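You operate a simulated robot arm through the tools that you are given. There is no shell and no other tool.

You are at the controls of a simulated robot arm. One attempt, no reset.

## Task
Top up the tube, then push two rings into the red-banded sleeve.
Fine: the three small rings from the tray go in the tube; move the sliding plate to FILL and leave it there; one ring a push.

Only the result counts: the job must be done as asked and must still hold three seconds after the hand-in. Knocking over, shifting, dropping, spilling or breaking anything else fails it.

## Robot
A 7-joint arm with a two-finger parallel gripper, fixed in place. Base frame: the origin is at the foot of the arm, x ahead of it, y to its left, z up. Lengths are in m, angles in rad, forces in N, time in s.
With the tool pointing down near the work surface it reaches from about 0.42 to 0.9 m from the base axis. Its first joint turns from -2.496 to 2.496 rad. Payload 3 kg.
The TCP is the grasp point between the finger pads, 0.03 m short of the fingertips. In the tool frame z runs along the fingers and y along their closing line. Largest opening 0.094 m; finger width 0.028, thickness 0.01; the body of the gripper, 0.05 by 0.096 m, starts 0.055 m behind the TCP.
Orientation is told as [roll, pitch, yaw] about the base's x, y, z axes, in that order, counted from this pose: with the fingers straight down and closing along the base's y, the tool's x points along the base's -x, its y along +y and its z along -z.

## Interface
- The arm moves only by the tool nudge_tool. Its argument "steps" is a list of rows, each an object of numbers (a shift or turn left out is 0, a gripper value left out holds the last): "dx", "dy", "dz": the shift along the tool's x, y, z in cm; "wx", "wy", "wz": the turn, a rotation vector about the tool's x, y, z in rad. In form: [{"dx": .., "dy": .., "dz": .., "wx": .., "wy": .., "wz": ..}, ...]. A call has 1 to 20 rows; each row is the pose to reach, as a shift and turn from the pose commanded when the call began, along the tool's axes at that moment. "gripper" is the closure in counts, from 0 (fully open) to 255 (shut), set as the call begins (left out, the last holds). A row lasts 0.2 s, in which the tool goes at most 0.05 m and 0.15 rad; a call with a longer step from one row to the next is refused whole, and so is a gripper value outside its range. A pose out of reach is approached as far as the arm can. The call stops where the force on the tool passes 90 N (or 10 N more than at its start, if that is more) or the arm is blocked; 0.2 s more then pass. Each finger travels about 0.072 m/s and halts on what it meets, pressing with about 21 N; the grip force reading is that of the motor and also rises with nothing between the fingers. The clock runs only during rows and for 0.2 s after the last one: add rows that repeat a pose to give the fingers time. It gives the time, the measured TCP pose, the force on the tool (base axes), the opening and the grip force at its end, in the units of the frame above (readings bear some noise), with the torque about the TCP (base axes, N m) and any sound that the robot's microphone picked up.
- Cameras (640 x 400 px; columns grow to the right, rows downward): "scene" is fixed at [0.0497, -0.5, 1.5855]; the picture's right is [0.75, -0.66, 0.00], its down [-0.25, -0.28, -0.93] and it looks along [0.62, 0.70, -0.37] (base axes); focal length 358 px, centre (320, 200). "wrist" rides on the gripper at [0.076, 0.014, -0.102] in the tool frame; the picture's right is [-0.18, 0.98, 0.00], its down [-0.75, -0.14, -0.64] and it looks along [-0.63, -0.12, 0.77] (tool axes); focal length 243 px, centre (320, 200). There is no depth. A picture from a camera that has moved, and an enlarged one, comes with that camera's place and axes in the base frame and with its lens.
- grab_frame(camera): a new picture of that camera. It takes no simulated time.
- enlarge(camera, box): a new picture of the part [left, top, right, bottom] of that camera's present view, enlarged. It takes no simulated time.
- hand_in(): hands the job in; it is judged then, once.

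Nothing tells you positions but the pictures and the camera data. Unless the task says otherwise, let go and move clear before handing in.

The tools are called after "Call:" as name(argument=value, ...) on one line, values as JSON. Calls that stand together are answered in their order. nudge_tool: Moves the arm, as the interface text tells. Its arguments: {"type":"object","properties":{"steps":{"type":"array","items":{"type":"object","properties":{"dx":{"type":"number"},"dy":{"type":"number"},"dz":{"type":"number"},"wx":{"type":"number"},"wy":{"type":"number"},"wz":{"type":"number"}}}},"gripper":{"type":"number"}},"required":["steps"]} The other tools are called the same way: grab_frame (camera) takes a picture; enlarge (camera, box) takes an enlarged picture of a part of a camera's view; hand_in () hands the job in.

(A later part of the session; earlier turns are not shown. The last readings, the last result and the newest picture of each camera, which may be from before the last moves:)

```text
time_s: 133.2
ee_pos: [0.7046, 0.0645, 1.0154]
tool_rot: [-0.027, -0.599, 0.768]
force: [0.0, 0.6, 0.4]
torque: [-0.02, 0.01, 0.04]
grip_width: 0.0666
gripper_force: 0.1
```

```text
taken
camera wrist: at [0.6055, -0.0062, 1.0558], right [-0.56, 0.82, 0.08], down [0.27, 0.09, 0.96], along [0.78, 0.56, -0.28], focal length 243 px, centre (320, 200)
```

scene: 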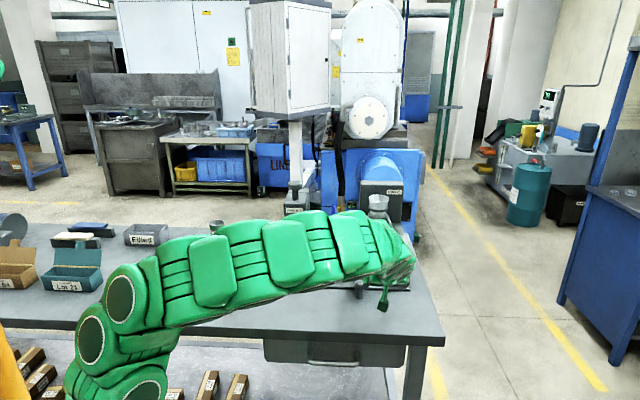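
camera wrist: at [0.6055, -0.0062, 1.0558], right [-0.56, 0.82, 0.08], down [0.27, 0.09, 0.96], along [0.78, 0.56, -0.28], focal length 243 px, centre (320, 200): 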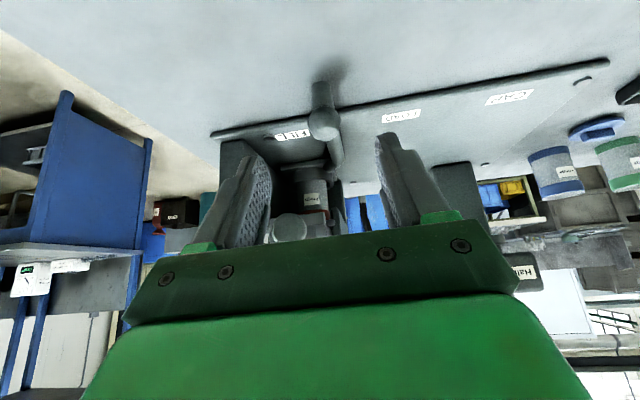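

Call:
nudge_tool(steps=[{"dx": -0.5, "dy": -0.28, "dz": 4.2}, {"dx": -0.9, "dy": -0.28, "dz": 8.0}, {"dx": -1.3, "dy": -0.28, "dz": 11.2}, {"dx": -1.68, "dy": -0.28, "dz": 13.9}, {"dx": -1.68, "dy": -0.28, "dz": 13.9}])

Call:
enlarge(camera="wrist", box=[220, 80, 440, 240])

Call:
enlarge(camera="scene", box=[340, 210, 410, 290])

```text
time_s: 134.4
ee_pos: [0.7742, 0.1229, 0.9081]
tool_rot: [-0.023, -0.602, 0.767]
force: [0.1, 0.4, -0.4]
torque: [0.03, 0.01, 0.02]
grip_width: 0.0663
gripper_force: 0.0
```

```text
2.50 times, centred on (330, 160) of wrist
camera zoom: at [0.6754, 0.0527, 0.9489], right [-0.56, 0.82, 0.08], down [0.27, 0.09, 0.96], along [0.78, 0.56, -0.27], focal length 606 px, centre (295, 300)
```

zoom: 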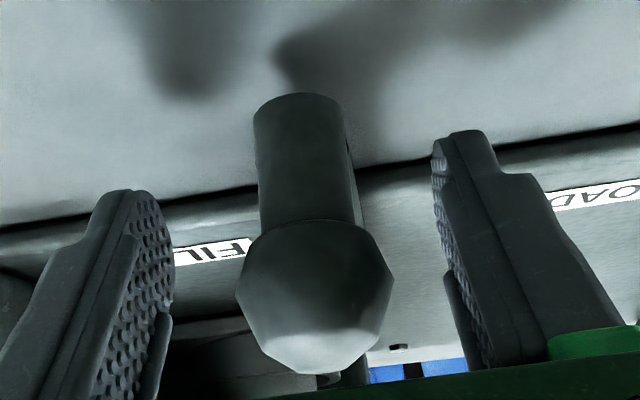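

```text
5.00 times, centred on (375, 250) of scene
camera zoom: at [0.0497, -0.5, 1.5855], right [0.75, -0.66, 0.0], down [-0.25, -0.28, -0.93], along [0.62, 0.7, -0.37], focal length 1788 px, centre (45, -50)
```

zoom: 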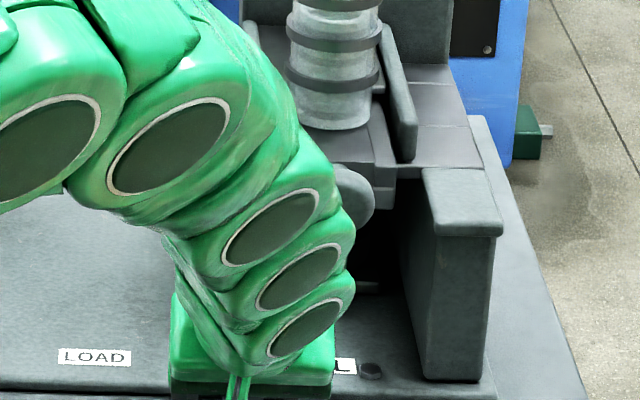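

Call:
nudge_tool(steps=[{"dx": -0.66, "dy": 0.2, "dz": 0.45}, {"dx": -0.66, "dy": 0.2, "dz": 0.45}])

Call:
nudge_tool(gripper=255, steps=[{}, {}, {}])

Call:
enlarge(camera="wrist", box=[220, 80, 440, 240])

```text
time_s: 135.0
ee_pos: [0.7793, 0.1308, 0.9086]
tool_rot: [-0.027, -0.6, 0.77]
force: [0.2, 0.1, 1.2]
torque: [-0.01, -0.01, 0.03]
grip_width: 0.0663
gripper_force: 0.1
```

```text
time_s: 135.8
ee_pos: [0.7799, 0.1309, 0.9077]
tool_rot: [-0.024, -0.599, 0.77]
force: [-10.0, 8.2, 2.3]
torque: [-0.18, -0.26, 0.03]
grip_width: 0.0397
gripper_force: 44.7
```

```text
2.50 times, centred on (330, 160) of wrist
camera zoom: at [0.6799, 0.06, 0.9492], right [-0.56, 0.82, 0.08], down [0.27, 0.09, 0.96], along [0.78, 0.56, -0.27], focal length 606 px, centre (295, 300)
```

zoom: 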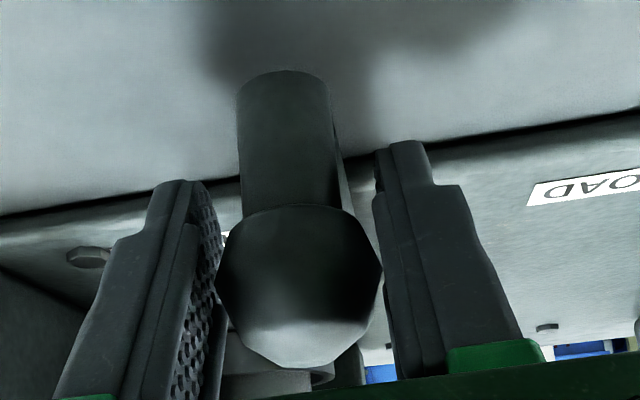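

Handle gripped. Easing the plate back (−e1) in small steps and watching for the knob to spring out.

Call:
nudge_tool(steps=[{"dy": 0.1}, {"dy": 0.2}])

Call:
enlarge(camera="scene", box=[340, 210, 410, 290])

```text
time_s: 136.4
ee_pos: [0.779, 0.1316, 0.9072]
tool_rot: [-0.027, -0.6, 0.769]
force: [-4.3, -8.3, -2.7]
torque: [0.16, -0.74, -0.18]
grip_width: 0.0397
gripper_force: 44.5
```

```text
5.00 times, centred on (375, 250) of scene
camera zoom: at [0.0497, -0.5, 1.5855], right [0.75, -0.66, 0.0], down [-0.25, -0.28, -0.93], along [0.62, 0.7, -0.37], focal length 1788 px, centre (45, -50)
```

zoom: 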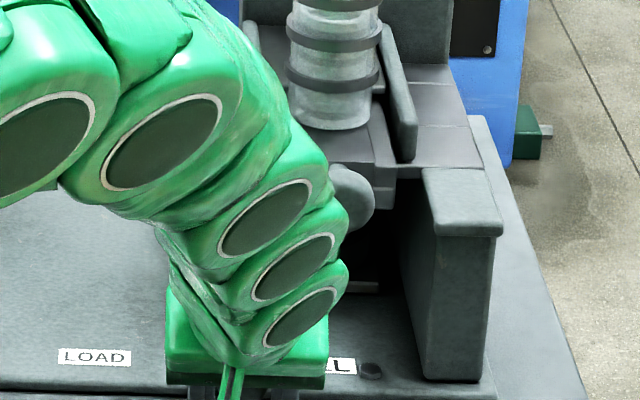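

Call:
nudge_tool(steps=[{"dy": 0.1}, {"dy": 0.2}])

Call:
enlarge(camera="scene", box=[340, 210, 410, 290])

```text
time_s: 137.0
ee_pos: [0.7786, 0.1333, 0.9083]
tool_rot: [-0.026, -0.6, 0.767]
force: [-12.9, -19.3, 1.2]
torque: [0.34, -0.15, -0.28]
grip_width: 0.0394
gripper_force: 44.9
```

```text
5.00 times, centred on (375, 250) of scene
camera zoom: at [0.0497, -0.5, 1.5855], right [0.75, -0.66, 0.0], down [-0.25, -0.28, -0.93], along [0.62, 0.7, -0.37], focal length 1788 px, centre (45, -50)
```

zoom: 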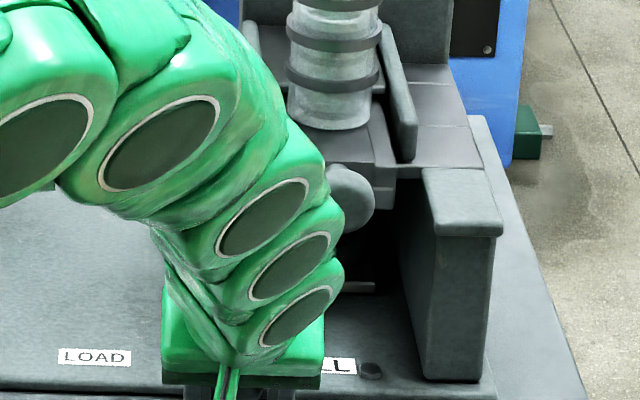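

Call:
nudge_tool(gripper=75, steps=[{}, {}, {}, {"dx": 0.5, "dz": -4.5}, {"dx": 1.0, "dz": -9.0}, {"dx": 1.2, "dz": -12.0}])

Call:
enlarge(camera="wrist", box=[240, 80, 420, 240])

```text
time_s: 138.4
ee_pos: [0.719, 0.0829, 1.0003]
tool_rot: [-0.026, -0.6, 0.769]
force: [0.3, -0.7, -0.1]
torque: [0.03, 0.03, -0.01]
grip_width: 0.0664
gripper_force: 0.0
```

```text
2.50 times, centred on (330, 160) of wrist
camera zoom: at [0.6191, 0.0119, 1.0421], right [-0.56, 0.82, 0.08], down [0.27, 0.09, 0.96], along [0.78, 0.56, -0.27], focal length 606 px, centre (295, 300)
```

zoom: 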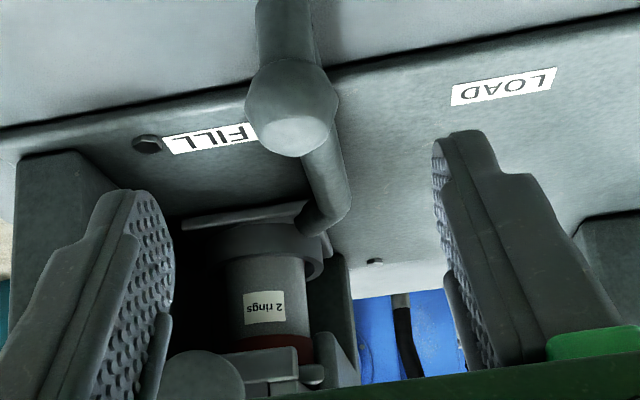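

Call:
nudge_tool(gripper=255, steps=[{"dx": -0.9, "dy": -2.3, "dz": 0.6, "wy": 0.12}, {"dx": -1.9, "dy": -4.6, "dz": 1.3, "wy": 0.24}, {"dx": -2.81, "dy": -6.8, "dz": 1.93, "wy": 0.35}, {"dx": -2.81, "dy": -6.8, "dz": 1.93, "wy": 0.35}])

```text
time_s: 139.4
ee_pos: [0.7903, 0.0572, 1.002]
tool_rot: [-0.022, -0.249, 0.759]
force: [-0.7, -0.8, 0.4]
torque: [0.01, 0.02, -0.02]
grip_width: 0.0002
gripper_force: 21.3
```

Call:
nudge_tool(steps=[{"dx": -2.9, "dy": 0.08, "dz": 0.74}, {"dx": -5.8, "dy": 0.16, "dz": 1.47}, {"dx": -7.0, "dy": 0.19, "dz": 1.78}, {"dx": -7.8, "dy": 0.21, "dz": 1.98}, {"dx": -8.3, "dy": 0.22, "dz": 2.1}, {"dx": -8.8, "dy": 0.24, "dz": 2.23}, {"dx": -8.8, "dy": 0.24, "dz": 2.23}, {"dx": -7.0, "dy": 0.19, "dz": 1.78}, {"dx": -5.0, "dy": 0.13, "dz": 1.27}, {"dx": -3, "dy": 0.08, "dz": 0.76}, {"dx": 0, "dy": 0, "dz": 0}])

Call:
enlarge(camera="wrist", box=[220, 80, 420, 240])

Call:
enlarge(camera="scene", box=[340, 210, 410, 290])

```text
time_s: 141.8
ee_pos: [0.7898, 0.0545, 1.0027]
tool_rot: [-0.021, -0.251, 0.762]
force: [0.5, -0.2, 0.1]
torque: [0.02, 0.0, -0.02]
grip_width: 0.0
gripper_force: 21.0
```

```text
2.50 times, centred on (320, 160) of wrist
camera zoom: at [0.7056, -0.0013, 1.0817], right [-0.54, 0.84, 0.02], down [0.5, 0.3, 0.81], along [0.67, 0.45, -0.58], focal length 606 px, centre (320, 300)
```

zoom: 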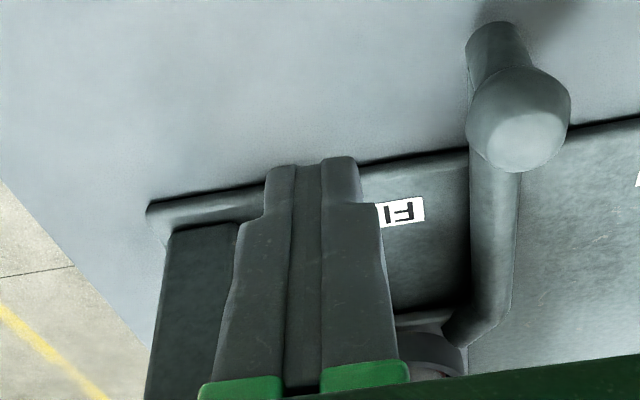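

```text
5.00 times, centred on (375, 250) of scene
camera zoom: at [0.0497, -0.5, 1.5855], right [0.75, -0.66, 0.0], down [-0.25, -0.28, -0.93], along [0.62, 0.7, -0.37], focal length 1788 px, centre (45, -50)
```

zoom: 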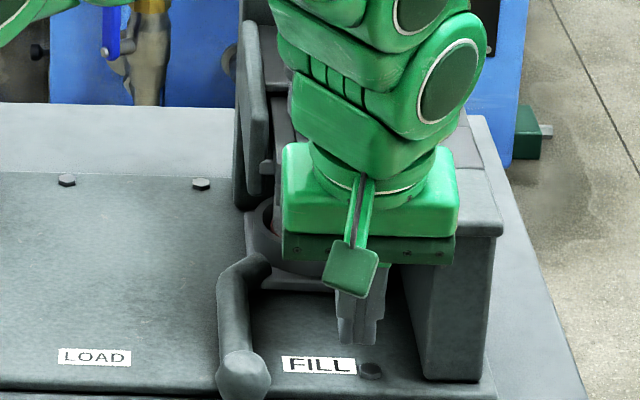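

Call:
nudge_tool(steps=[{"dx": 1.5, "dy": 1, "dz": -4}, {"dx": 3.0, "dy": 4.5, "dz": -6.5}, {"dx": 4.5, "dy": 8.5, "dz": -8.5}, {"dx": 5.0, "dy": 13, "dz": -9.5}, {"dx": 5.0, "dy": 17.5, "dz": -9.5}])

Call:
enlarge(camera="scene", box=[358, 222, 400, 260])

Call:
enlarge(camera="scene", box=[362, 192, 402, 240])

```text
time_s: 143.0
ee_pos: [0.6172, 0.1331, 1.0773]
tool_rot: [-0.022, -0.25, 0.758]
force: [-1.0, -0.4, -0.6]
torque: [0.04, 0.01, 0.01]
grip_width: 0.0
gripper_force: 20.9
```

```text
10.53 times, centred on (379, 241) of scene
camera zoom: at [0.0497, -0.5, 1.5855], right [0.75, -0.66, 0.0], down [-0.25, -0.28, -0.93], along [0.62, 0.7, -0.37], focal length 3764 px, centre (-301, -232)
```

zoom: 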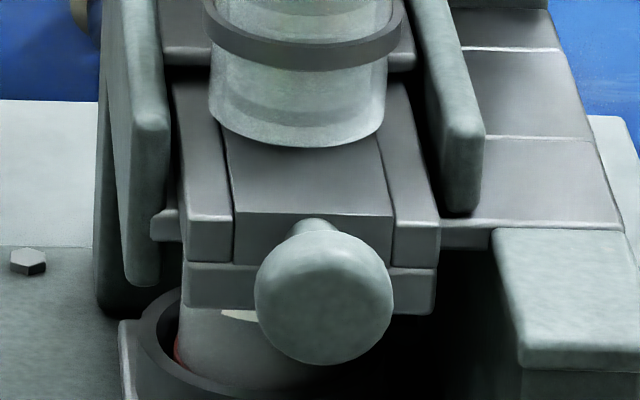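

```text
8.33 times, centred on (382, 216) of scene
camera zoom: at [0.0497, -0.5, 1.5855], right [0.75, -0.66, 0.0], down [-0.25, -0.28, -0.93], along [0.62, 0.7, -0.37], focal length 2980 px, centre (-197, 67)
```

zoom: 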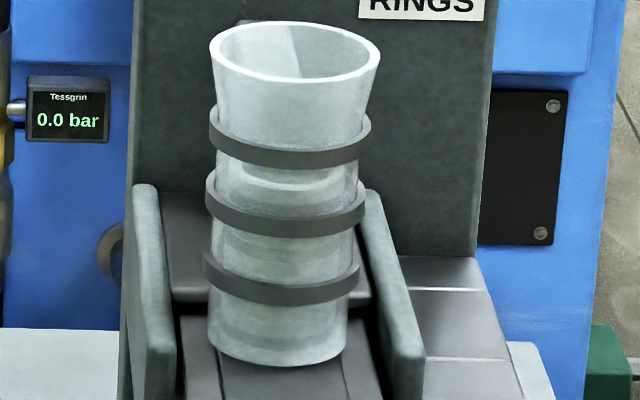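

The knob always returns to the identical spot, consistent with the ring sitting on the sleeve's rim (its mouth is only slightly wider than the ring) and the sleeve being off-centre in its cup. I'll zoom on the cup and sleeve to measure that offset.

Call:
enlarge(camera="scene", box=[354, 240, 394, 268])

Call:
grab_frame(camera="wrist")

```text
14.29 times, centred on (374, 254) of scene
camera zoom: at [0.0497, -0.5, 1.5855], right [0.75, -0.66, 0.0], down [-0.25, -0.28, -0.93], along [0.62, 0.7, -0.37], focal length 5108 px, centre (-451, -571)
```

zoom: 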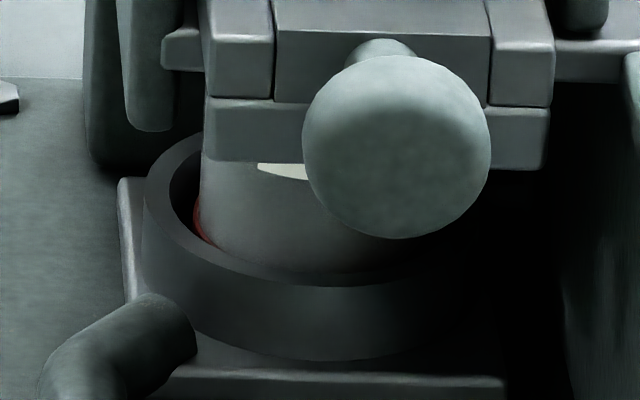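

```text
taken
camera wrist: at [0.5334, 0.0776, 1.158], right [-0.54, 0.84, 0.03], down [0.5, 0.3, 0.81], along [0.67, 0.45, -0.58], focal length 243 px, centre (320, 200)
```

wrist: 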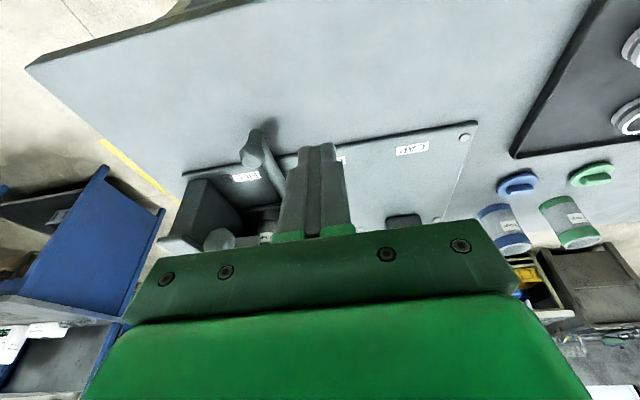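

Call:
nudge_tool(steps=[{"dx": -0.1, "dy": -4.5, "dz": 0.7}, {"dx": -0.2, "dy": -9.0, "dz": 1.4}, {"dx": -0.35, "dy": -13.5, "dz": 2.1}, {"dx": -0.47, "dy": -18.07, "dz": 2.91}, {"dx": -0.47, "dy": -18.07, "dz": 2.91, "wy": -0.14}, {"dx": -0.47, "dy": -18.07, "dz": 2.91, "wy": -0.28}, {"dx": -0.47, "dy": -18.07, "dz": 2.91, "wy": -0.42}, {"dx": -0.47, "dy": -18.07, "dz": 2.91, "wy": -0.56}, {"dx": -0.47, "dy": -18.07, "dz": 2.91, "wy": -0.7}, {"dx": -0.47, "dy": -18.07, "dz": 2.91, "wy": -0.85}])

```text
time_s: 145.2
ee_pos: [0.7493, 0.0115, 1.0556]
tool_rot: [-0.045, -1.101, 0.796]
force: [0.6, -0.2, 0.4]
torque: [-0.01, -0.04, 0.0]
grip_width: 0.0
gripper_force: 20.8
```

Call:
nudge_tool(steps=[{"dx": 0.5, "dy": -3.5, "dz": 2.0, "wx": -0.05, "wz": -0.027}, {"dx": 3.5, "dy": -5.41, "dz": 4.5, "wx": -0.1, "wz": -0.055}, {"dx": 7.26, "dy": -5.41, "dz": 7.48, "wx": -0.16, "wz": -0.082}, {"dx": 7.26, "dy": -5.41, "dz": 7.48, "wx": -0.16, "wz": -0.082}])

Call:
grab_frame(camera="wrist")

Call:
enlarge(camera="wrist", box=[290, 130, 370, 190])

```text
time_s: 146.2
ee_pos: [0.8131, -0.0057, 0.9577]
tool_rot: [-0.048, -1.095, 0.978]
force: [-0.3, 0.7, 0.1]
torque: [-0.02, -0.01, 0.02]
grip_width: 0.0001
gripper_force: 20.5
```

```text
taken
camera wrist: at [0.7268, -0.0986, 0.9351], right [-0.74, 0.65, 0.14], down [-0.04, -0.25, 0.97], along [0.67, 0.71, 0.21], focal length 243 px, centre (320, 200)
```

wrist: 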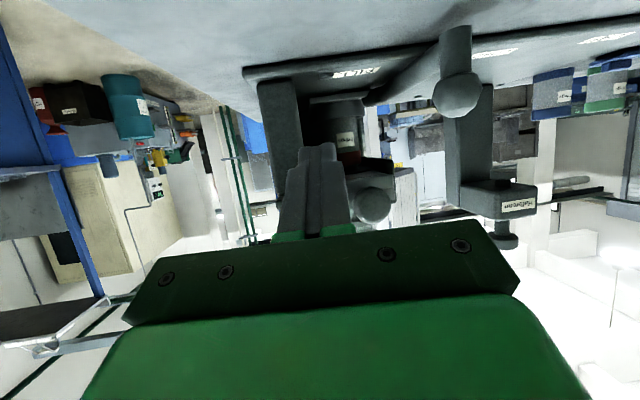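

```text
6.67 times, centred on (330, 160) of wrist
camera zoom: at [0.7268, -0.0986, 0.9351], right [-0.74, 0.65, 0.14], down [-0.04, -0.25, 0.97], along [0.67, 0.71, 0.21], focal length 1618 px, centre (253, 467)
```

zoom: 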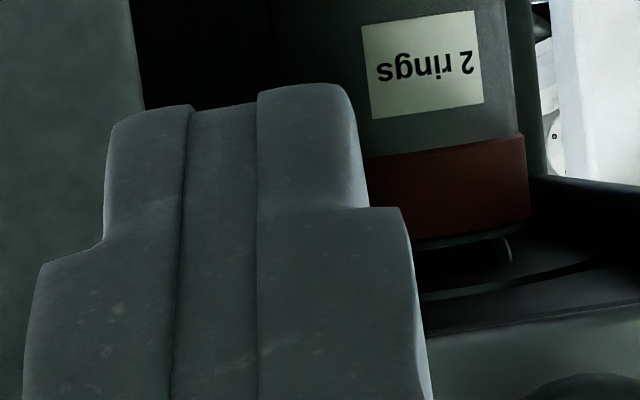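

Call:
enlarge(camera="wrist", box=[338, 152, 374, 180])

Call:
nudge_tool(gripper=0, steps=[{"dy": -1.5}, {"dy": -3.0}, {"dy": -3.0}, {"dy": -3.0}])

Call:
enlarge(camera="wrist", box=[325, 145, 385, 190])

```text
14.29 times, centred on (356, 166) of wrist
camera zoom: at [0.7268, -0.0986, 0.9351], right [-0.74, 0.65, 0.14], down [-0.04, -0.25, 0.97], along [0.67, 0.71, 0.21], focal length 3466 px, centre (-194, 686)
```

zoom: 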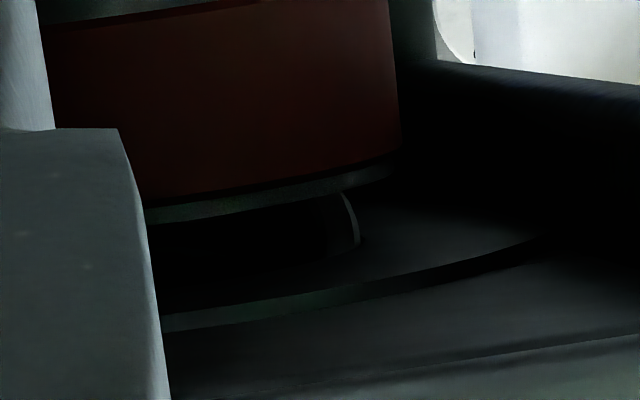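

```text
time_s: 147.2
ee_pos: [0.8388, -0.0246, 0.9559]
tool_rot: [-0.045, -1.097, 0.975]
force: [0.1, 0.5, 0.6]
torque: [0.01, 0.01, 0.0]
grip_width: 0.0941
gripper_force: 0.0
```

```text
8.89 times, centred on (355, 168) of wrist
camera zoom: at [0.7511, -0.1158, 0.9354], right [-0.74, 0.65, 0.14], down [-0.04, -0.25, 0.97], along [0.67, 0.71, 0.21], focal length 2157 px, centre (9, 489)
```

zoom: 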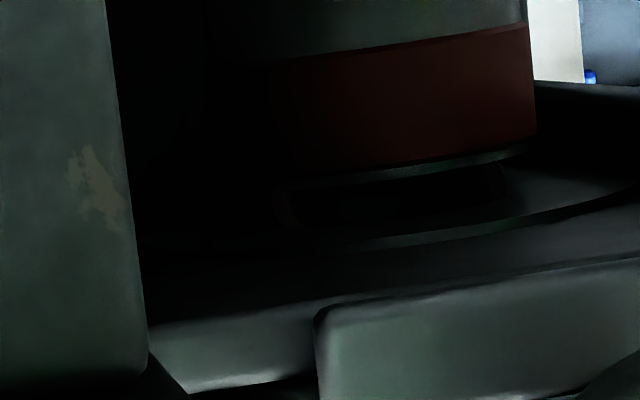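

The ring does appear perched on the sleeve rim: I can see a ring-wide body between the rim (z≈0.973) and the bench underside (z≈0.982). To learn which way the sleeve is off, I'll take the same low, up-tilted view from the left side.

Call:
nudge_tool(gripper=0, steps=[{"dx": -4.3, "dz": -2.2}, {"dx": -8.6, "dz": -4.4}, {"dx": -12.9, "dz": -6.62}, {"dx": -13.5, "dy": 3.0, "dz": -5.4, "wx": 0.13, "wz": 0.067}, {"dx": -14.1, "dy": 6.0, "dz": -4.2, "wx": 0.26, "wz": 0.134}, {"dx": -14.8, "dy": 9.0, "dz": -3.0, "wx": 0.39, "wz": 0.2}, {"dx": -15.4, "dy": 12.0, "dz": -1.8, "wx": 0.52, "wz": 0.268}, {"dx": -16.0, "dy": 15.0, "dz": -0.6, "wx": 0.65, "wz": 0.335}, {"dx": -16.6, "dy": 18.0, "dz": 0.6, "wx": 0.78, "wz": 0.402}, {"dx": -17.2, "dy": 21.0, "dz": 1.8, "wx": 0.91, "wz": 0.469}, {"dx": -17.83, "dy": 24.11, "dz": 2.99, "wx": 1.0454, "wz": 0.5364}])

Call:
grab_frame(camera="wrist")

```text
refused: row 11 steps farther than a row can; nothing moved
```

```text
taken
camera wrist: at [0.7511, -0.1158, 0.9354], right [-0.74, 0.65, 0.14], down [-0.04, -0.25, 0.97], along [0.67, 0.71, 0.21], focal length 243 px, centre (320, 200)
```

wrist: 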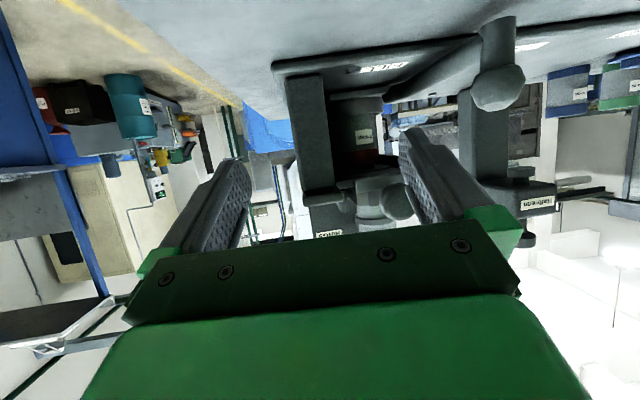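

Call:
nudge_tool(gripper=0, steps=[{"dx": -4.3, "dz": -2.2}, {"dx": -8.6, "dz": -4.4}, {"dx": -12.9, "dz": -6.62}, {"dx": -13.5, "dy": 3.0, "dz": -5.4, "wx": 0.12, "wz": 0.061}, {"dx": -14.1, "dy": 6.0, "dz": -4.2, "wx": 0.24, "wz": 0.123}, {"dx": -14.8, "dy": 9.0, "dz": -3.0, "wx": 0.36, "wz": 0.185}, {"dx": -15.4, "dy": 12.0, "dz": -1.8, "wx": 0.48, "wz": 0.246}, {"dx": -16.0, "dy": 15.0, "dz": -0.6, "wx": 0.6, "wz": 0.308}, {"dx": -16.6, "dy": 18.0, "dz": 0.6, "wx": 0.72, "wz": 0.369}, {"dx": -17.2, "dy": 21.0, "dz": 1.8, "wx": 0.84, "wz": 0.431}, {"dx": -17.83, "dy": 24.0, "dz": 2.99, "wx": 0.95, "wz": 0.487}, {"dx": -17.83, "dy": 24.0, "dz": 2.99, "wx": 1.045, "wz": 0.536}])

Call:
grab_frame(camera="wrist")

```text
time_s: 149.8
ee_pos: [0.7049, 0.208, 1.0993]
tool_rot: [-0.02, -1.119, -0.223]
force: [-0.4, -0.6, -0.5]
torque: [0.02, -0.04, -0.01]
grip_width: 0.0938
gripper_force: 0.0
```

```text
taken
camera wrist: at [0.5862, 0.2514, 1.0742], right [0.31, 0.94, 0.16], down [-0.27, -0.07, 0.96], along [0.91, -0.34, 0.23], focal length 243 px, centre (320, 200)
```

wrist: 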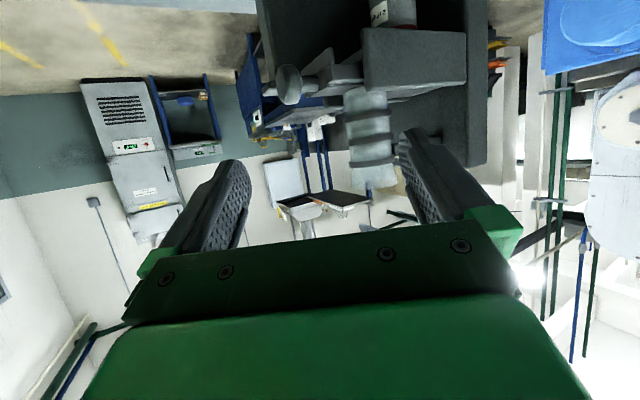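

Call:
nudge_tool(steps=[{"dx": 4.2, "dz": 2.0}, {"dx": 8.4, "dz": 4.1}, {"dx": 12.4, "dz": 6.0}, {"dx": 12.4, "dz": 6.0}])

Call:
grab_frame(camera="wrist")

Call:
enlarge(camera="wrist", box=[330, 60, 430, 140])

```text
time_s: 150.8
ee_pos: [0.7033, 0.2056, 0.9591]
tool_rot: [-0.02, -1.115, -0.223]
force: [1.0, 0.6, 0.3]
torque: [0.01, 0.02, -0.03]
grip_width: 0.0941
gripper_force: 0.1
```

```text
taken
camera wrist: at [0.5831, 0.2502, 0.9353], right [0.31, 0.94, 0.16], down [-0.27, -0.07, 0.96], along [0.91, -0.34, 0.23], focal length 243 px, centre (320, 200)
```

wrist: 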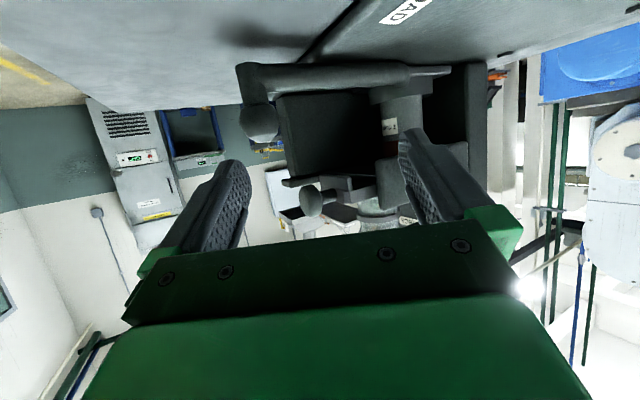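

```text
5.00 times, centred on (380, 100) of wrist
camera zoom: at [0.5831, 0.2502, 0.9353], right [0.31, 0.94, 0.16], down [-0.27, -0.07, 0.96], along [0.91, -0.34, 0.23], focal length 1213 px, centre (20, 700)
```

zoom: 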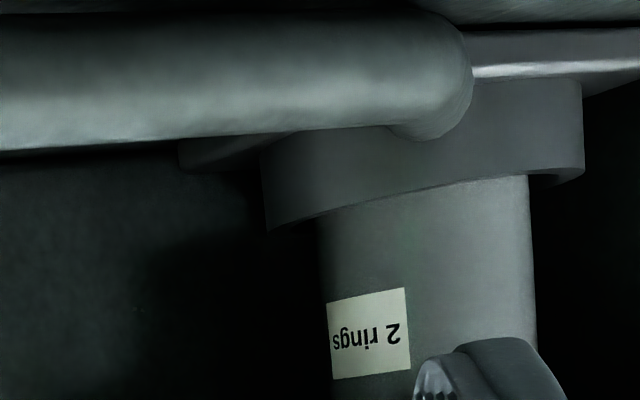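

Call:
nudge_tool(gripper=255, steps=[{}, {}, {}, {}])

Call:
enlarge(camera="wrist", box=[350, 90, 430, 190])

Call:
enlarge(camera="wrist", box=[370, 130, 410, 170])

```text
time_s: 151.8
ee_pos: [0.7041, 0.206, 0.9598]
tool_rot: [-0.018, -1.113, -0.222]
force: [-0.4, -0.1, -0.1]
torque: [-0.02, -0.01, -0.01]
grip_width: 0.0
gripper_force: 20.8
```

```text
4.00 times, centred on (390, 140) of wrist
camera zoom: at [0.5832, 0.2501, 0.9357], right [0.31, 0.94, 0.16], down [-0.27, -0.07, 0.96], along [0.91, -0.34, 0.23], focal length 970 px, centre (40, 440)
```

zoom: 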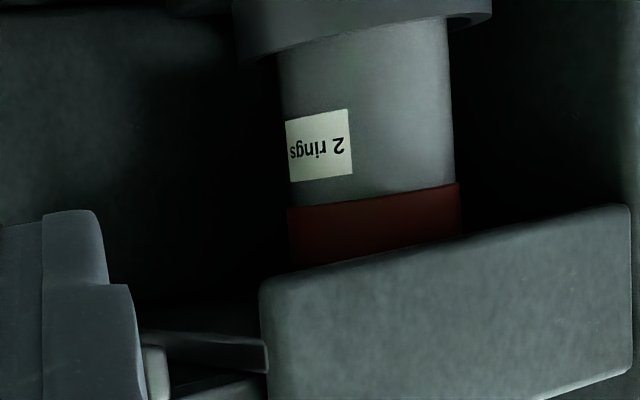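

```text
10.00 times, centred on (390, 150) of wrist
camera zoom: at [0.5832, 0.2501, 0.9357], right [0.31, 0.94, 0.16], down [-0.27, -0.07, 0.96], along [0.91, -0.34, 0.23], focal length 2426 px, centre (-380, 700)
```

zoom: 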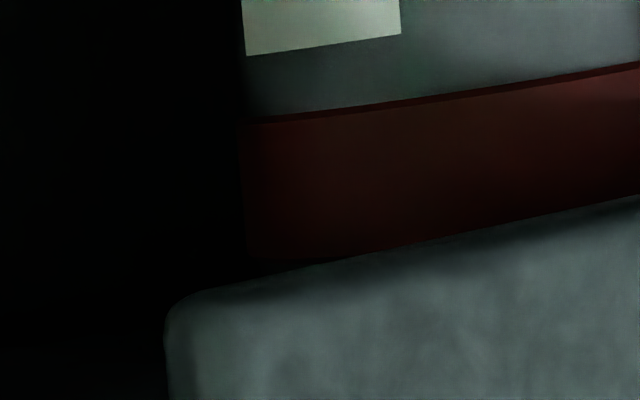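

Call:
enlarge(camera="scene", box=[236, 214, 262, 250])

Call:
enlarge(camera="scene", box=[160, 268, 200, 308])

```text
11.11 times, centred on (249, 232) of scene
camera zoom: at [0.0497, -0.5, 1.5855], right [0.75, -0.66, 0.0], down [-0.25, -0.28, -0.93], along [0.62, 0.7, -0.37], focal length 3973 px, centre (1109, -156)
```

zoom: 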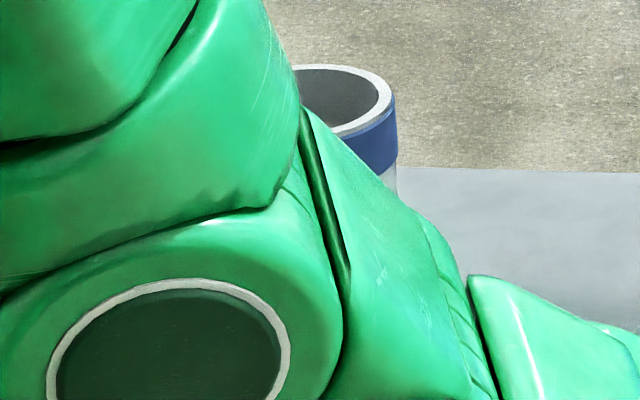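

```text
10.00 times, centred on (180, 288) of scene
camera zoom: at [0.0497, -0.5, 1.5855], right [0.75, -0.66, 0.0], down [-0.25, -0.28, -0.93], along [0.62, 0.7, -0.37], focal length 3576 px, centre (1720, -680)
```

zoom: 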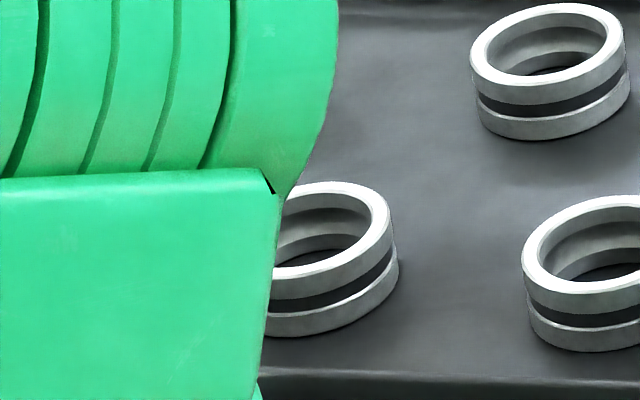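

From the side the sleeve is upright and centred in its cup, so the likely culprit is the plate being a hair short of its true FILL stop (I never pressed it firmly home). I'll level the tool and press the handle gently further along +e1, watching the force.

Call:
nudge_tool(steps=[{"dx": -3.6, "dz": -1.8}, {"dx": -7.2, "dz": -3.6}, {"dx": -10.8, "dz": -5.3}, {"dx": -10.8, "dz": -5.3, "wy": 0.14}, {"dx": -10.8, "dz": -5.3, "wy": 0.28}, {"dx": -10.8, "dz": -5.3, "wy": 0.42}, {"dx": -10.8, "dz": -5.3, "wy": 0.56}, {"dx": -10.8, "dz": -5.3, "wy": 0.7}, {"dx": -10.8, "dz": -5.3, "wy": 0.84}, {"dx": -10.8, "dz": -5.3, "wy": 0.98}, {"dx": -10.8, "dz": -5.3, "wy": 1.113}])

```text
time_s: 154.2
ee_pos: [0.7038, 0.2076, 1.08]
tool_rot: [-0.008, -0.004, -0.237]
force: [-1.0, -0.1, -0.1]
torque: [-0.02, 0.0, 0.02]
grip_width: 0.0004
gripper_force: 21.2
```

Call:
nudge_tool(steps=[{"dx": -1.1, "dy": -0.6, "wz": 0.14}, {"dx": -2.1, "dy": -1.3, "wz": 0.28}, {"dx": -3.2, "dy": -1.9, "wz": 0.42}, {"dx": -4.23, "dy": -2.52, "wz": 0.548}, {"dx": -4.23, "dy": -2.52, "dz": 4.5, "wz": 0.548}, {"dx": -4.23, "dy": -2.52, "dz": 9.0, "wz": 0.548}, {"dx": -4.23, "dy": -2.52, "dz": 13.5, "wz": 0.548}, {"dx": -4.23, "dy": -2.52, "dz": 18.0, "wz": 0.548}, {"dx": -4.23, "dy": -2.52, "dz": 18.0, "wz": 0.548}])

Call:
enlarge(camera="scene", box=[340, 210, 410, 290])

```text
time_s: 156.2
ee_pos: [0.7403, 0.1699, 0.8971]
tool_rot: [-0.005, -0.007, -0.789]
force: [-0.4, 0.4, 0.2]
torque: [-0.01, 0.04, 0.0]
grip_width: 0.0
gripper_force: 20.5
```

```text
5.00 times, centred on (375, 250) of scene
camera zoom: at [0.0497, -0.5, 1.5855], right [0.75, -0.66, 0.0], down [-0.25, -0.28, -0.93], along [0.62, 0.7, -0.37], focal length 1788 px, centre (45, -50)
```

zoom: 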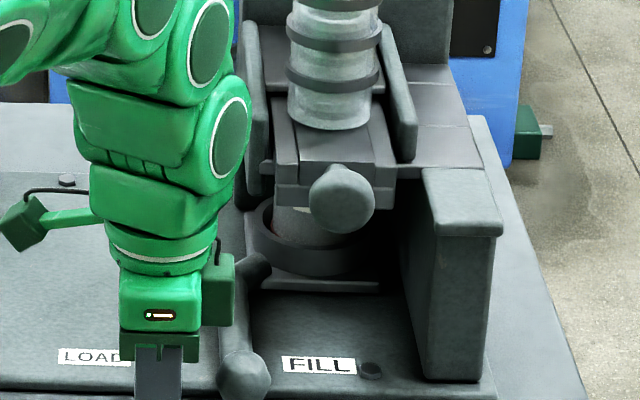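

Call:
nudge_tool(steps=[{"dx": -0.9}, {"dx": -1.8}, {"dx": -2.1}])

Call:
nudge_tool(steps=[{"dx": -0.1}, {"dx": -0.2}])

Call:
nudge_tool(steps=[{"dx": -0.1}, {"dx": -0.2}])

```text
time_s: 157.0
ee_pos: [0.7555, 0.1543, 0.8991]
tool_rot: [-0.005, -0.007, -0.787]
force: [-0.1, 0.4, 1.4]
torque: [-0.03, -0.01, -0.01]
grip_width: 0.0001
gripper_force: 21.5
```

```text
time_s: 157.6
ee_pos: [0.7558, 0.1542, 0.8989]
tool_rot: [-0.004, -0.007, -0.787]
force: [-4.2, 3.3, 1.0]
torque: [-0.11, -0.15, 0.02]
grip_width: 0.0001
gripper_force: 21.1
```

```text
time_s: 158.2
ee_pos: [0.7569, 0.1556, 0.9003]
tool_rot: [-0.007, -0.007, -0.788]
force: [-22.9, 12.8, -1.3]
torque: [-0.34, -0.62, -0.02]
grip_width: 0.0
gripper_force: 21.2
```

The plate is hard against its stop (25 N, no motion), so FILL is right. The ring must be cocked in the drop hole from my incomplete first stroke. I'll grip the handle from above (closing along e2) and jiggle the plate a few mm back and forth to let the ring settle.

Call:
nudge_tool(gripper=92, steps=[{"dx": 1.5}, {"dx": 1.5, "dz": -4.0}, {"dx": 1.5, "dz": -7.0}, {"dx": -1.0, "dz": -7.0}, {"dx": -3.2, "dz": -7.0}, {"dx": -3.2, "dz": -5.0}, {"dx": -3.2, "dz": -3.5}, {"dx": -3.2, "dz": -2.5}, {"dx": -3.2, "dz": -2.5}])

Call:
grab_frame(camera="wrist")

Call:
enlarge(camera="scene", box=[340, 210, 410, 290])

```text
time_s: 160.2
ee_pos: [0.78, 0.1299, 0.9271]
tool_rot: [-0.004, -0.007, -0.787]
force: [0.5, 0.3, 0.3]
torque: [0.02, 0.02, -0.01]
grip_width: 0.06
gripper_force: 0.0
```

```text
taken
camera wrist: at [0.7358, 0.1964, 1.0283], right [0.83, 0.56, 0.0], down [0.43, -0.63, 0.65], along [0.36, -0.54, -0.76], focal length 243 px, centre (320, 200)
```

wrist: 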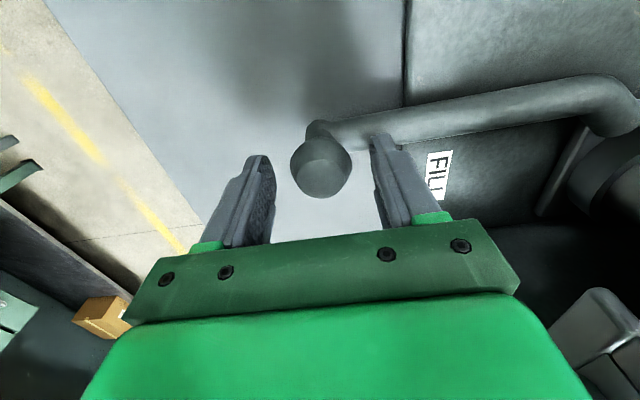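

```text
5.00 times, centred on (375, 250) of scene
camera zoom: at [0.0497, -0.5, 1.5855], right [0.75, -0.66, 0.0], down [-0.25, -0.28, -0.93], along [0.62, 0.7, -0.37], focal length 1788 px, centre (45, -50)
```

zoom: 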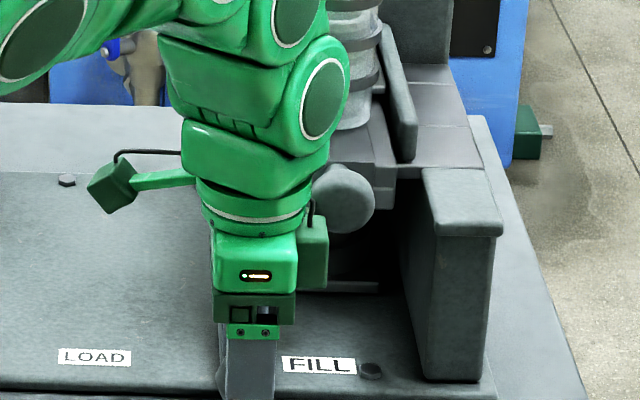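

Call:
nudge_tool(gripper=255, steps=[{}, {}, {}])

Call:
nudge_tool(steps=[{"dx": 0.2}, {"dx": 0.4}, {"dx": 0.4}])

Call:
enlarge(camera="scene", box=[340, 210, 410, 290])

```text
time_s: 161.0
ee_pos: [0.7822, 0.1317, 0.9278]
tool_rot: [-0.007, -0.007, -0.789]
force: [10.7, 10.9, -4.1]
torque: [-0.15, -0.39, -0.17]
grip_width: 0.0357
gripper_force: 45.5
```

```text
time_s: 161.8
ee_pos: [0.7777, 0.1341, 0.9255]
tool_rot: [-0.005, -0.01, -0.788]
force: [10.5, 5.8, 14.9]
torque: [0.42, 0.46, -0.18]
grip_width: 0.0355
gripper_force: 45.2
```

```text
5.00 times, centred on (375, 250) of scene
camera zoom: at [0.0497, -0.5, 1.5855], right [0.75, -0.66, 0.0], down [-0.25, -0.28, -0.93], along [0.62, 0.7, -0.37], focal length 1788 px, centre (45, -50)
```

zoom: 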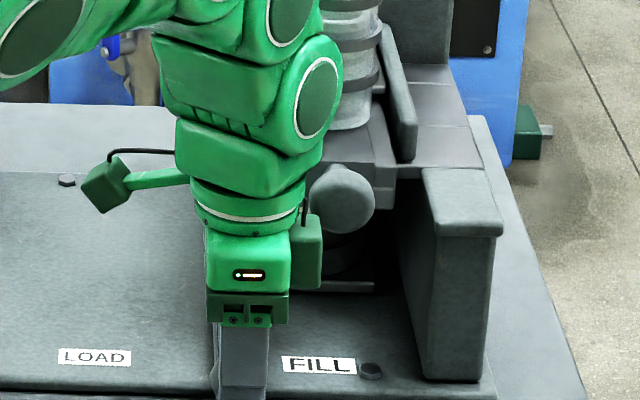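

Call:
nudge_tool(steps=[{"dx": -0.4}, {"dx": 0.0}, {"dx": -0.4}, {"dx": 0.1}, {"dx": -0.4}, {"dx": 0.1}, {"dx": -0.4}, {"dx": 0.1}, {"dx": -0.4}, {"dx": 0.1}, {"dx": -0.4}, {"dx": -0.45}])

Call:
enlarge(camera="scene", box=[340, 210, 410, 290])

```text
time_s: 164.4
ee_pos: [0.7806, 0.1308, 0.9257]
tool_rot: [-0.006, -0.006, -0.788]
force: [2.7, 15.1, 22.4]
torque: [-0.41, -0.3, -0.01]
grip_width: 0.0354
gripper_force: 45.1
```

```text
5.00 times, centred on (375, 250) of scene
camera zoom: at [0.0497, -0.5, 1.5855], right [0.75, -0.66, 0.0], down [-0.25, -0.28, -0.93], along [0.62, 0.7, -0.37], focal length 1788 px, centre (45, -50)
```

zoom: 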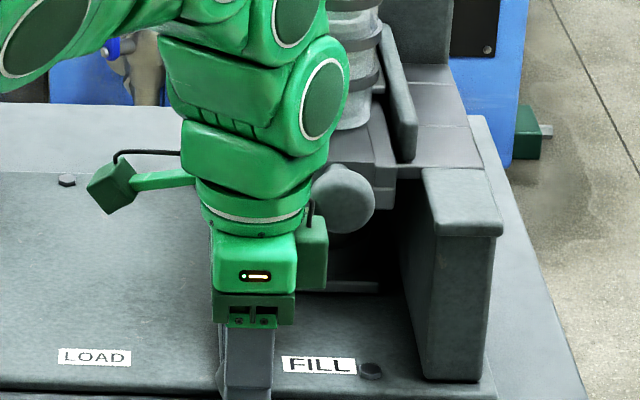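

The jiggling changed nothing. I'll let go and re-examine the lowest ring in the tube at the highest magnification.

Call:
nudge_tool(gripper=92, steps=[{}, {}, {"dz": -4.5}, {"dz": -9}, {"dx": 3, "dz": -12}, {"dx": 7, "dz": -14}, {"dx": 11, "dz": -15}, {"dx": 15, "dz": -16}])

Call:
enlarge(camera="scene", box=[366, 224, 392, 240])

Call:
enlarge(camera="scene", box=[364, 196, 394, 220])

Call:
grab_frame(camera="wrist")

```text
time_s: 166.2
ee_pos: [0.6756, 0.2378, 1.0839]
tool_rot: [-0.007, -0.006, -0.788]
force: [-0.2, 0.6, -0.5]
torque: [0.0, 0.02, -0.02]
grip_width: 0.0603
gripper_force: 0.1
```

```text
16.00 times, centred on (379, 232) of scene
camera zoom: at [0.0497, -0.5, 1.5855], right [0.75, -0.66, 0.0], down [-0.25, -0.28, -0.93], along [0.62, 0.7, -0.37], focal length 5722 px, centre (-624, -312)
```

zoom: 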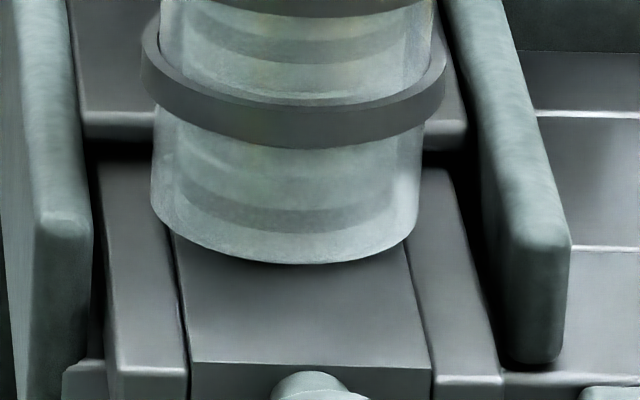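

```text
16.00 times, centred on (379, 208) of scene
camera zoom: at [0.0497, -0.5, 1.5855], right [0.75, -0.66, 0.0], down [-0.25, -0.28, -0.93], along [0.62, 0.7, -0.37], focal length 5722 px, centre (-624, 72)
```

zoom: 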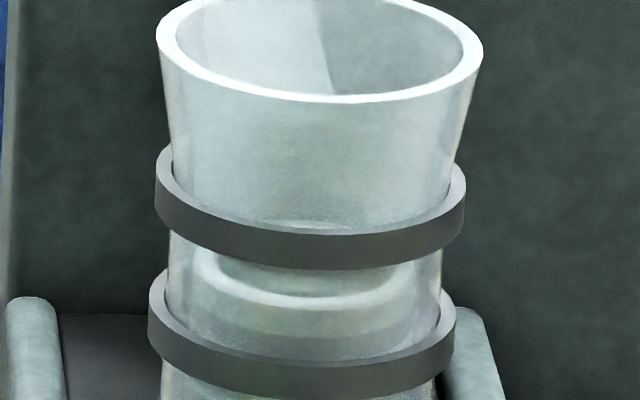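

```text
taken
camera wrist: at [0.6301, 0.3045, 1.186], right [0.83, 0.56, -0.01], down [0.43, -0.63, 0.65], along [0.36, -0.54, -0.76], focal length 243 px, centre (320, 200)
```

wrist: 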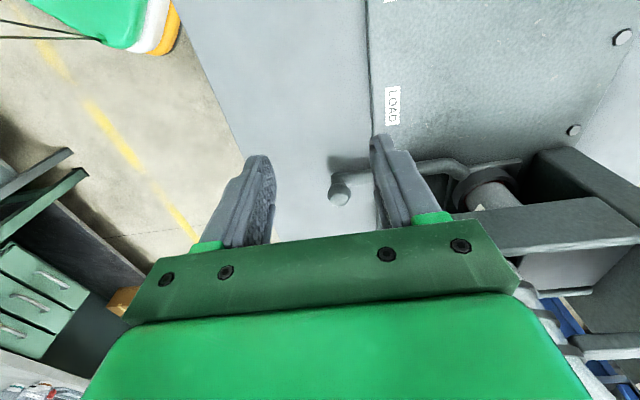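

New reading of the geometry: the deck is thin, the ring is perched on the sleeve's rim (misaligned by ~1 mm, sleeve slightly too far +e1) and pokes up into the slide, blocking it. I'll set the plate back by about 1 mm with the handle, then cycle the slide so the ring is free to drop.

Call:
nudge_tool(gripper=92, steps=[{"dx": -4, "dz": 1}, {"dx": -8, "dz": 2}, {"dx": -12, "dz": 4}, {"dx": -15, "dz": 7}, {"dx": -15, "dz": 11.5}, {"dx": -15, "dz": 15.8}, {"dx": -15, "dz": 15.8}])

Call:
nudge_tool(gripper=255, steps=[{}, {}, {}])

Call:
nudge_tool(steps=[{"dx": -0.1}, {"dx": -0.1}])

```text
time_s: 167.8
ee_pos: [0.7812, 0.1337, 0.9282]
tool_rot: [-0.005, -0.006, -0.79]
force: [0.0, 1.5, 1.1]
torque: [0.03, 0.01, 0.01]
grip_width: 0.0601
gripper_force: 0.1
```

```text
time_s: 168.6
ee_pos: [0.781, 0.1319, 0.9288]
tool_rot: [-0.007, -0.006, -0.79]
force: [-19.2, -12.0, 0.1]
torque: [0.1, 0.24, -0.04]
grip_width: 0.0353
gripper_force: 44.8
```

```text
time_s: 169.2
ee_pos: [0.7812, 0.1324, 0.9267]
tool_rot: [-0.006, -0.006, -0.786]
force: [-37.2, -5.6, 1.1]
torque: [-0.02, 0.0, 0.05]
grip_width: 0.0354
gripper_force: 45.1
```

Call:
nudge_tool(steps=[{"dx": 0.12}, {"dx": 0.23}, {"dx": 0.23}])

Call:
nudge_tool(gripper=92, steps=[{}, {}, {"dz": -4.5}, {"dz": -9}, {"dz": -13}])

Call:
enlarge(camera="scene", box=[340, 210, 410, 290])

```text
time_s: 170.0
ee_pos: [0.7804, 0.1318, 0.9278]
tool_rot: [-0.004, -0.01, -0.789]
force: [-5.8, -6.6, -15.0]
torque: [-0.34, -0.75, -0.18]
grip_width: 0.0354
gripper_force: 44.8
```

```text
time_s: 171.2
ee_pos: [0.7787, 0.1353, 1.0579]
tool_rot: [-0.009, -0.006, -0.788]
force: [0.2, 0.6, 0.9]
torque: [0.04, 0.02, -0.02]
grip_width: 0.0602
gripper_force: 0.0
```

```text
5.00 times, centred on (375, 250) of scene
camera zoom: at [0.0497, -0.5, 1.5855], right [0.75, -0.66, 0.0], down [-0.25, -0.28, -0.93], along [0.62, 0.7, -0.37], focal length 1788 px, centre (45, -50)
```

zoom: 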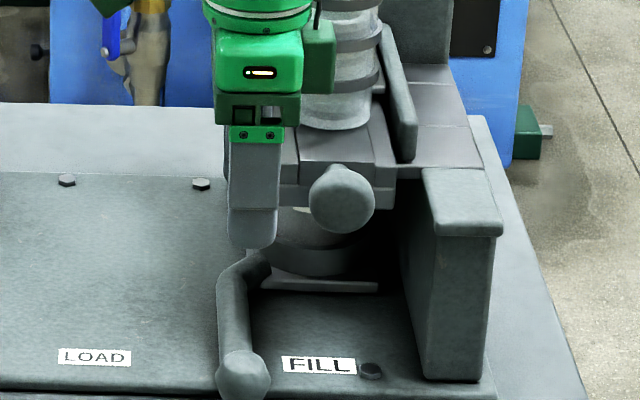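

Call:
enlarge(camera="scene", box=[352, 274, 376, 292])

Call:
nudge_tool(gripper=255, steps=[{"dy": -4}, {"dx": -2.5, "dy": -7.6}, {"dx": -6.4, "dy": -7.6}, {"dx": -6.4, "dy": -7.6, "wz": -0.143}, {"dx": -6.4, "dy": -7.6, "wz": -0.286}, {"dx": -6.4, "dy": -7.6, "wz": -0.429}, {"dx": -6.4, "dy": -7.6, "wz": -0.572}, {"dx": -6.4, "dy": -7.6, "wz": -0.715}, {"dx": -6.4, "dy": -7.6, "wz": -0.858}, {"dx": -6.4, "dy": -7.6, "wz": -1.0}, {"dx": -6.4, "dy": -7.6, "wz": -1.143}, {"dx": -6.4, "dy": -7.6, "wz": -1.286}, {"dx": -6.4, "dy": -7.6, "wz": -1.429}, {"dx": -6.4, "dy": -7.6, "wz": -1.573}])

```text
16.00 times, centred on (364, 283) of scene
camera zoom: at [0.0497, -0.5, 1.5855], right [0.75, -0.66, 0.0], down [-0.25, -0.28, -0.93], along [0.62, 0.7, -0.37], focal length 5722 px, centre (-384, -1128)
```

zoom: 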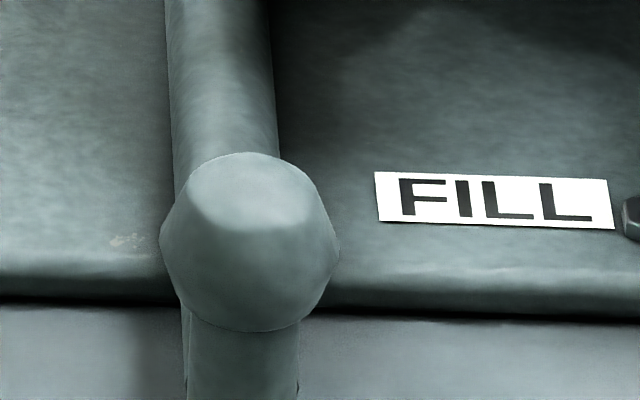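

```text
time_s: 174.4
ee_pos: [0.656, 0.0236, 0.9875]
tool_rot: [-0.175, 0.161, 0.225]
force: [-0.9, -0.9, 1.1]
torque: [0.01, -0.01, 0.03]
grip_width: 0.0001
gripper_force: 20.9
out of reach, approached as far as the arm can: row 9, 10, 11, 12, 13, 14
stopped in row 14: the arm was blocked; the commanded pose is now the measured one
```

Call:
nudge_tool(steps=[{"dx": 0.64, "dy": -0.69, "dz": -3.9}, {"dx": 1.28, "dy": -1.38, "dz": -7.78}, {"dx": 1.28, "dy": -1.38, "dz": -7.78, "wx": -0.0386, "wy": -0.0897, "wz": -0.1054}, {"dx": 1.28, "dy": -1.38, "dz": -7.78, "wx": -0.0772, "wy": -0.1794, "wz": -0.2108}, {"dx": 1.28, "dy": -1.38, "dz": -7.78, "wx": -0.1158, "wy": -0.2691, "wz": -0.3162}, {"dx": 1.28, "dy": -1.38, "dz": -7.78, "wx": -0.1544, "wy": -0.3588, "wz": -0.4216}, {"dx": 1.28, "dy": -1.38, "dz": -7.78, "wx": -0.193, "wy": -0.4485, "wz": -0.527}])

Call:
grab_frame(camera="scene")

```text
time_s: 176.0
ee_pos: [0.5662, 0.1064, 1.0301]
tool_rot: [-0.042, -0.262, 0.738]
force: [0.6, 0.1, 0.2]
torque: [-0.02, -0.03, 0.05]
grip_width: 0.0
gripper_force: 20.8
out of reach, approached as far as the arm can: row 1, 2, 3, 4, 5, 6, 7
```

```text
taken
```

scene: 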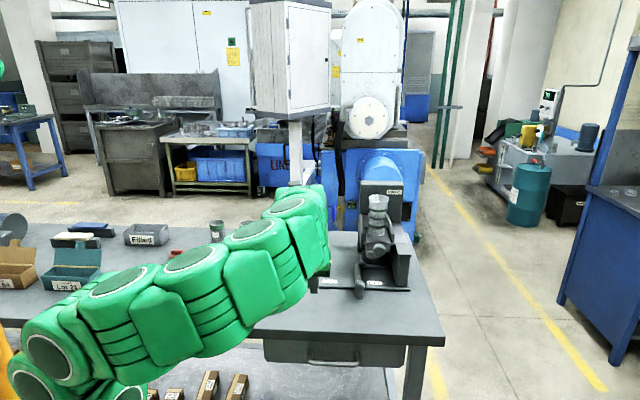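

The elbow has drifted into an awkward posture during the last turn. I'll take the arm up and back toward its start pose to recover a good configuration.

Call:
nudge_tool(steps=[{"dx": 0.5, "dz": -4}, {"dx": 1.0, "dz": -8}, {"dx": 1.5, "dz": -12}, {"dx": 2.0, "dz": -16}])

Call:
grab_frame(camera="scene")

```text
time_s: 177.0
ee_pos: [0.5107, 0.0761, 1.1812]
tool_rot: [-0.044, -0.261, 0.733]
force: [0.1, -0.7, -0.8]
torque: [0.02, -0.02, 0.01]
grip_width: 0.0
gripper_force: 21.3
out of reach, approached as far as the arm can: row 2, 3, 4
```

```text
taken
```

scene: 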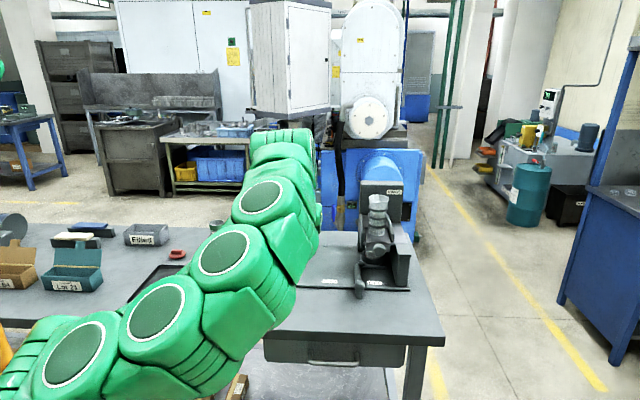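

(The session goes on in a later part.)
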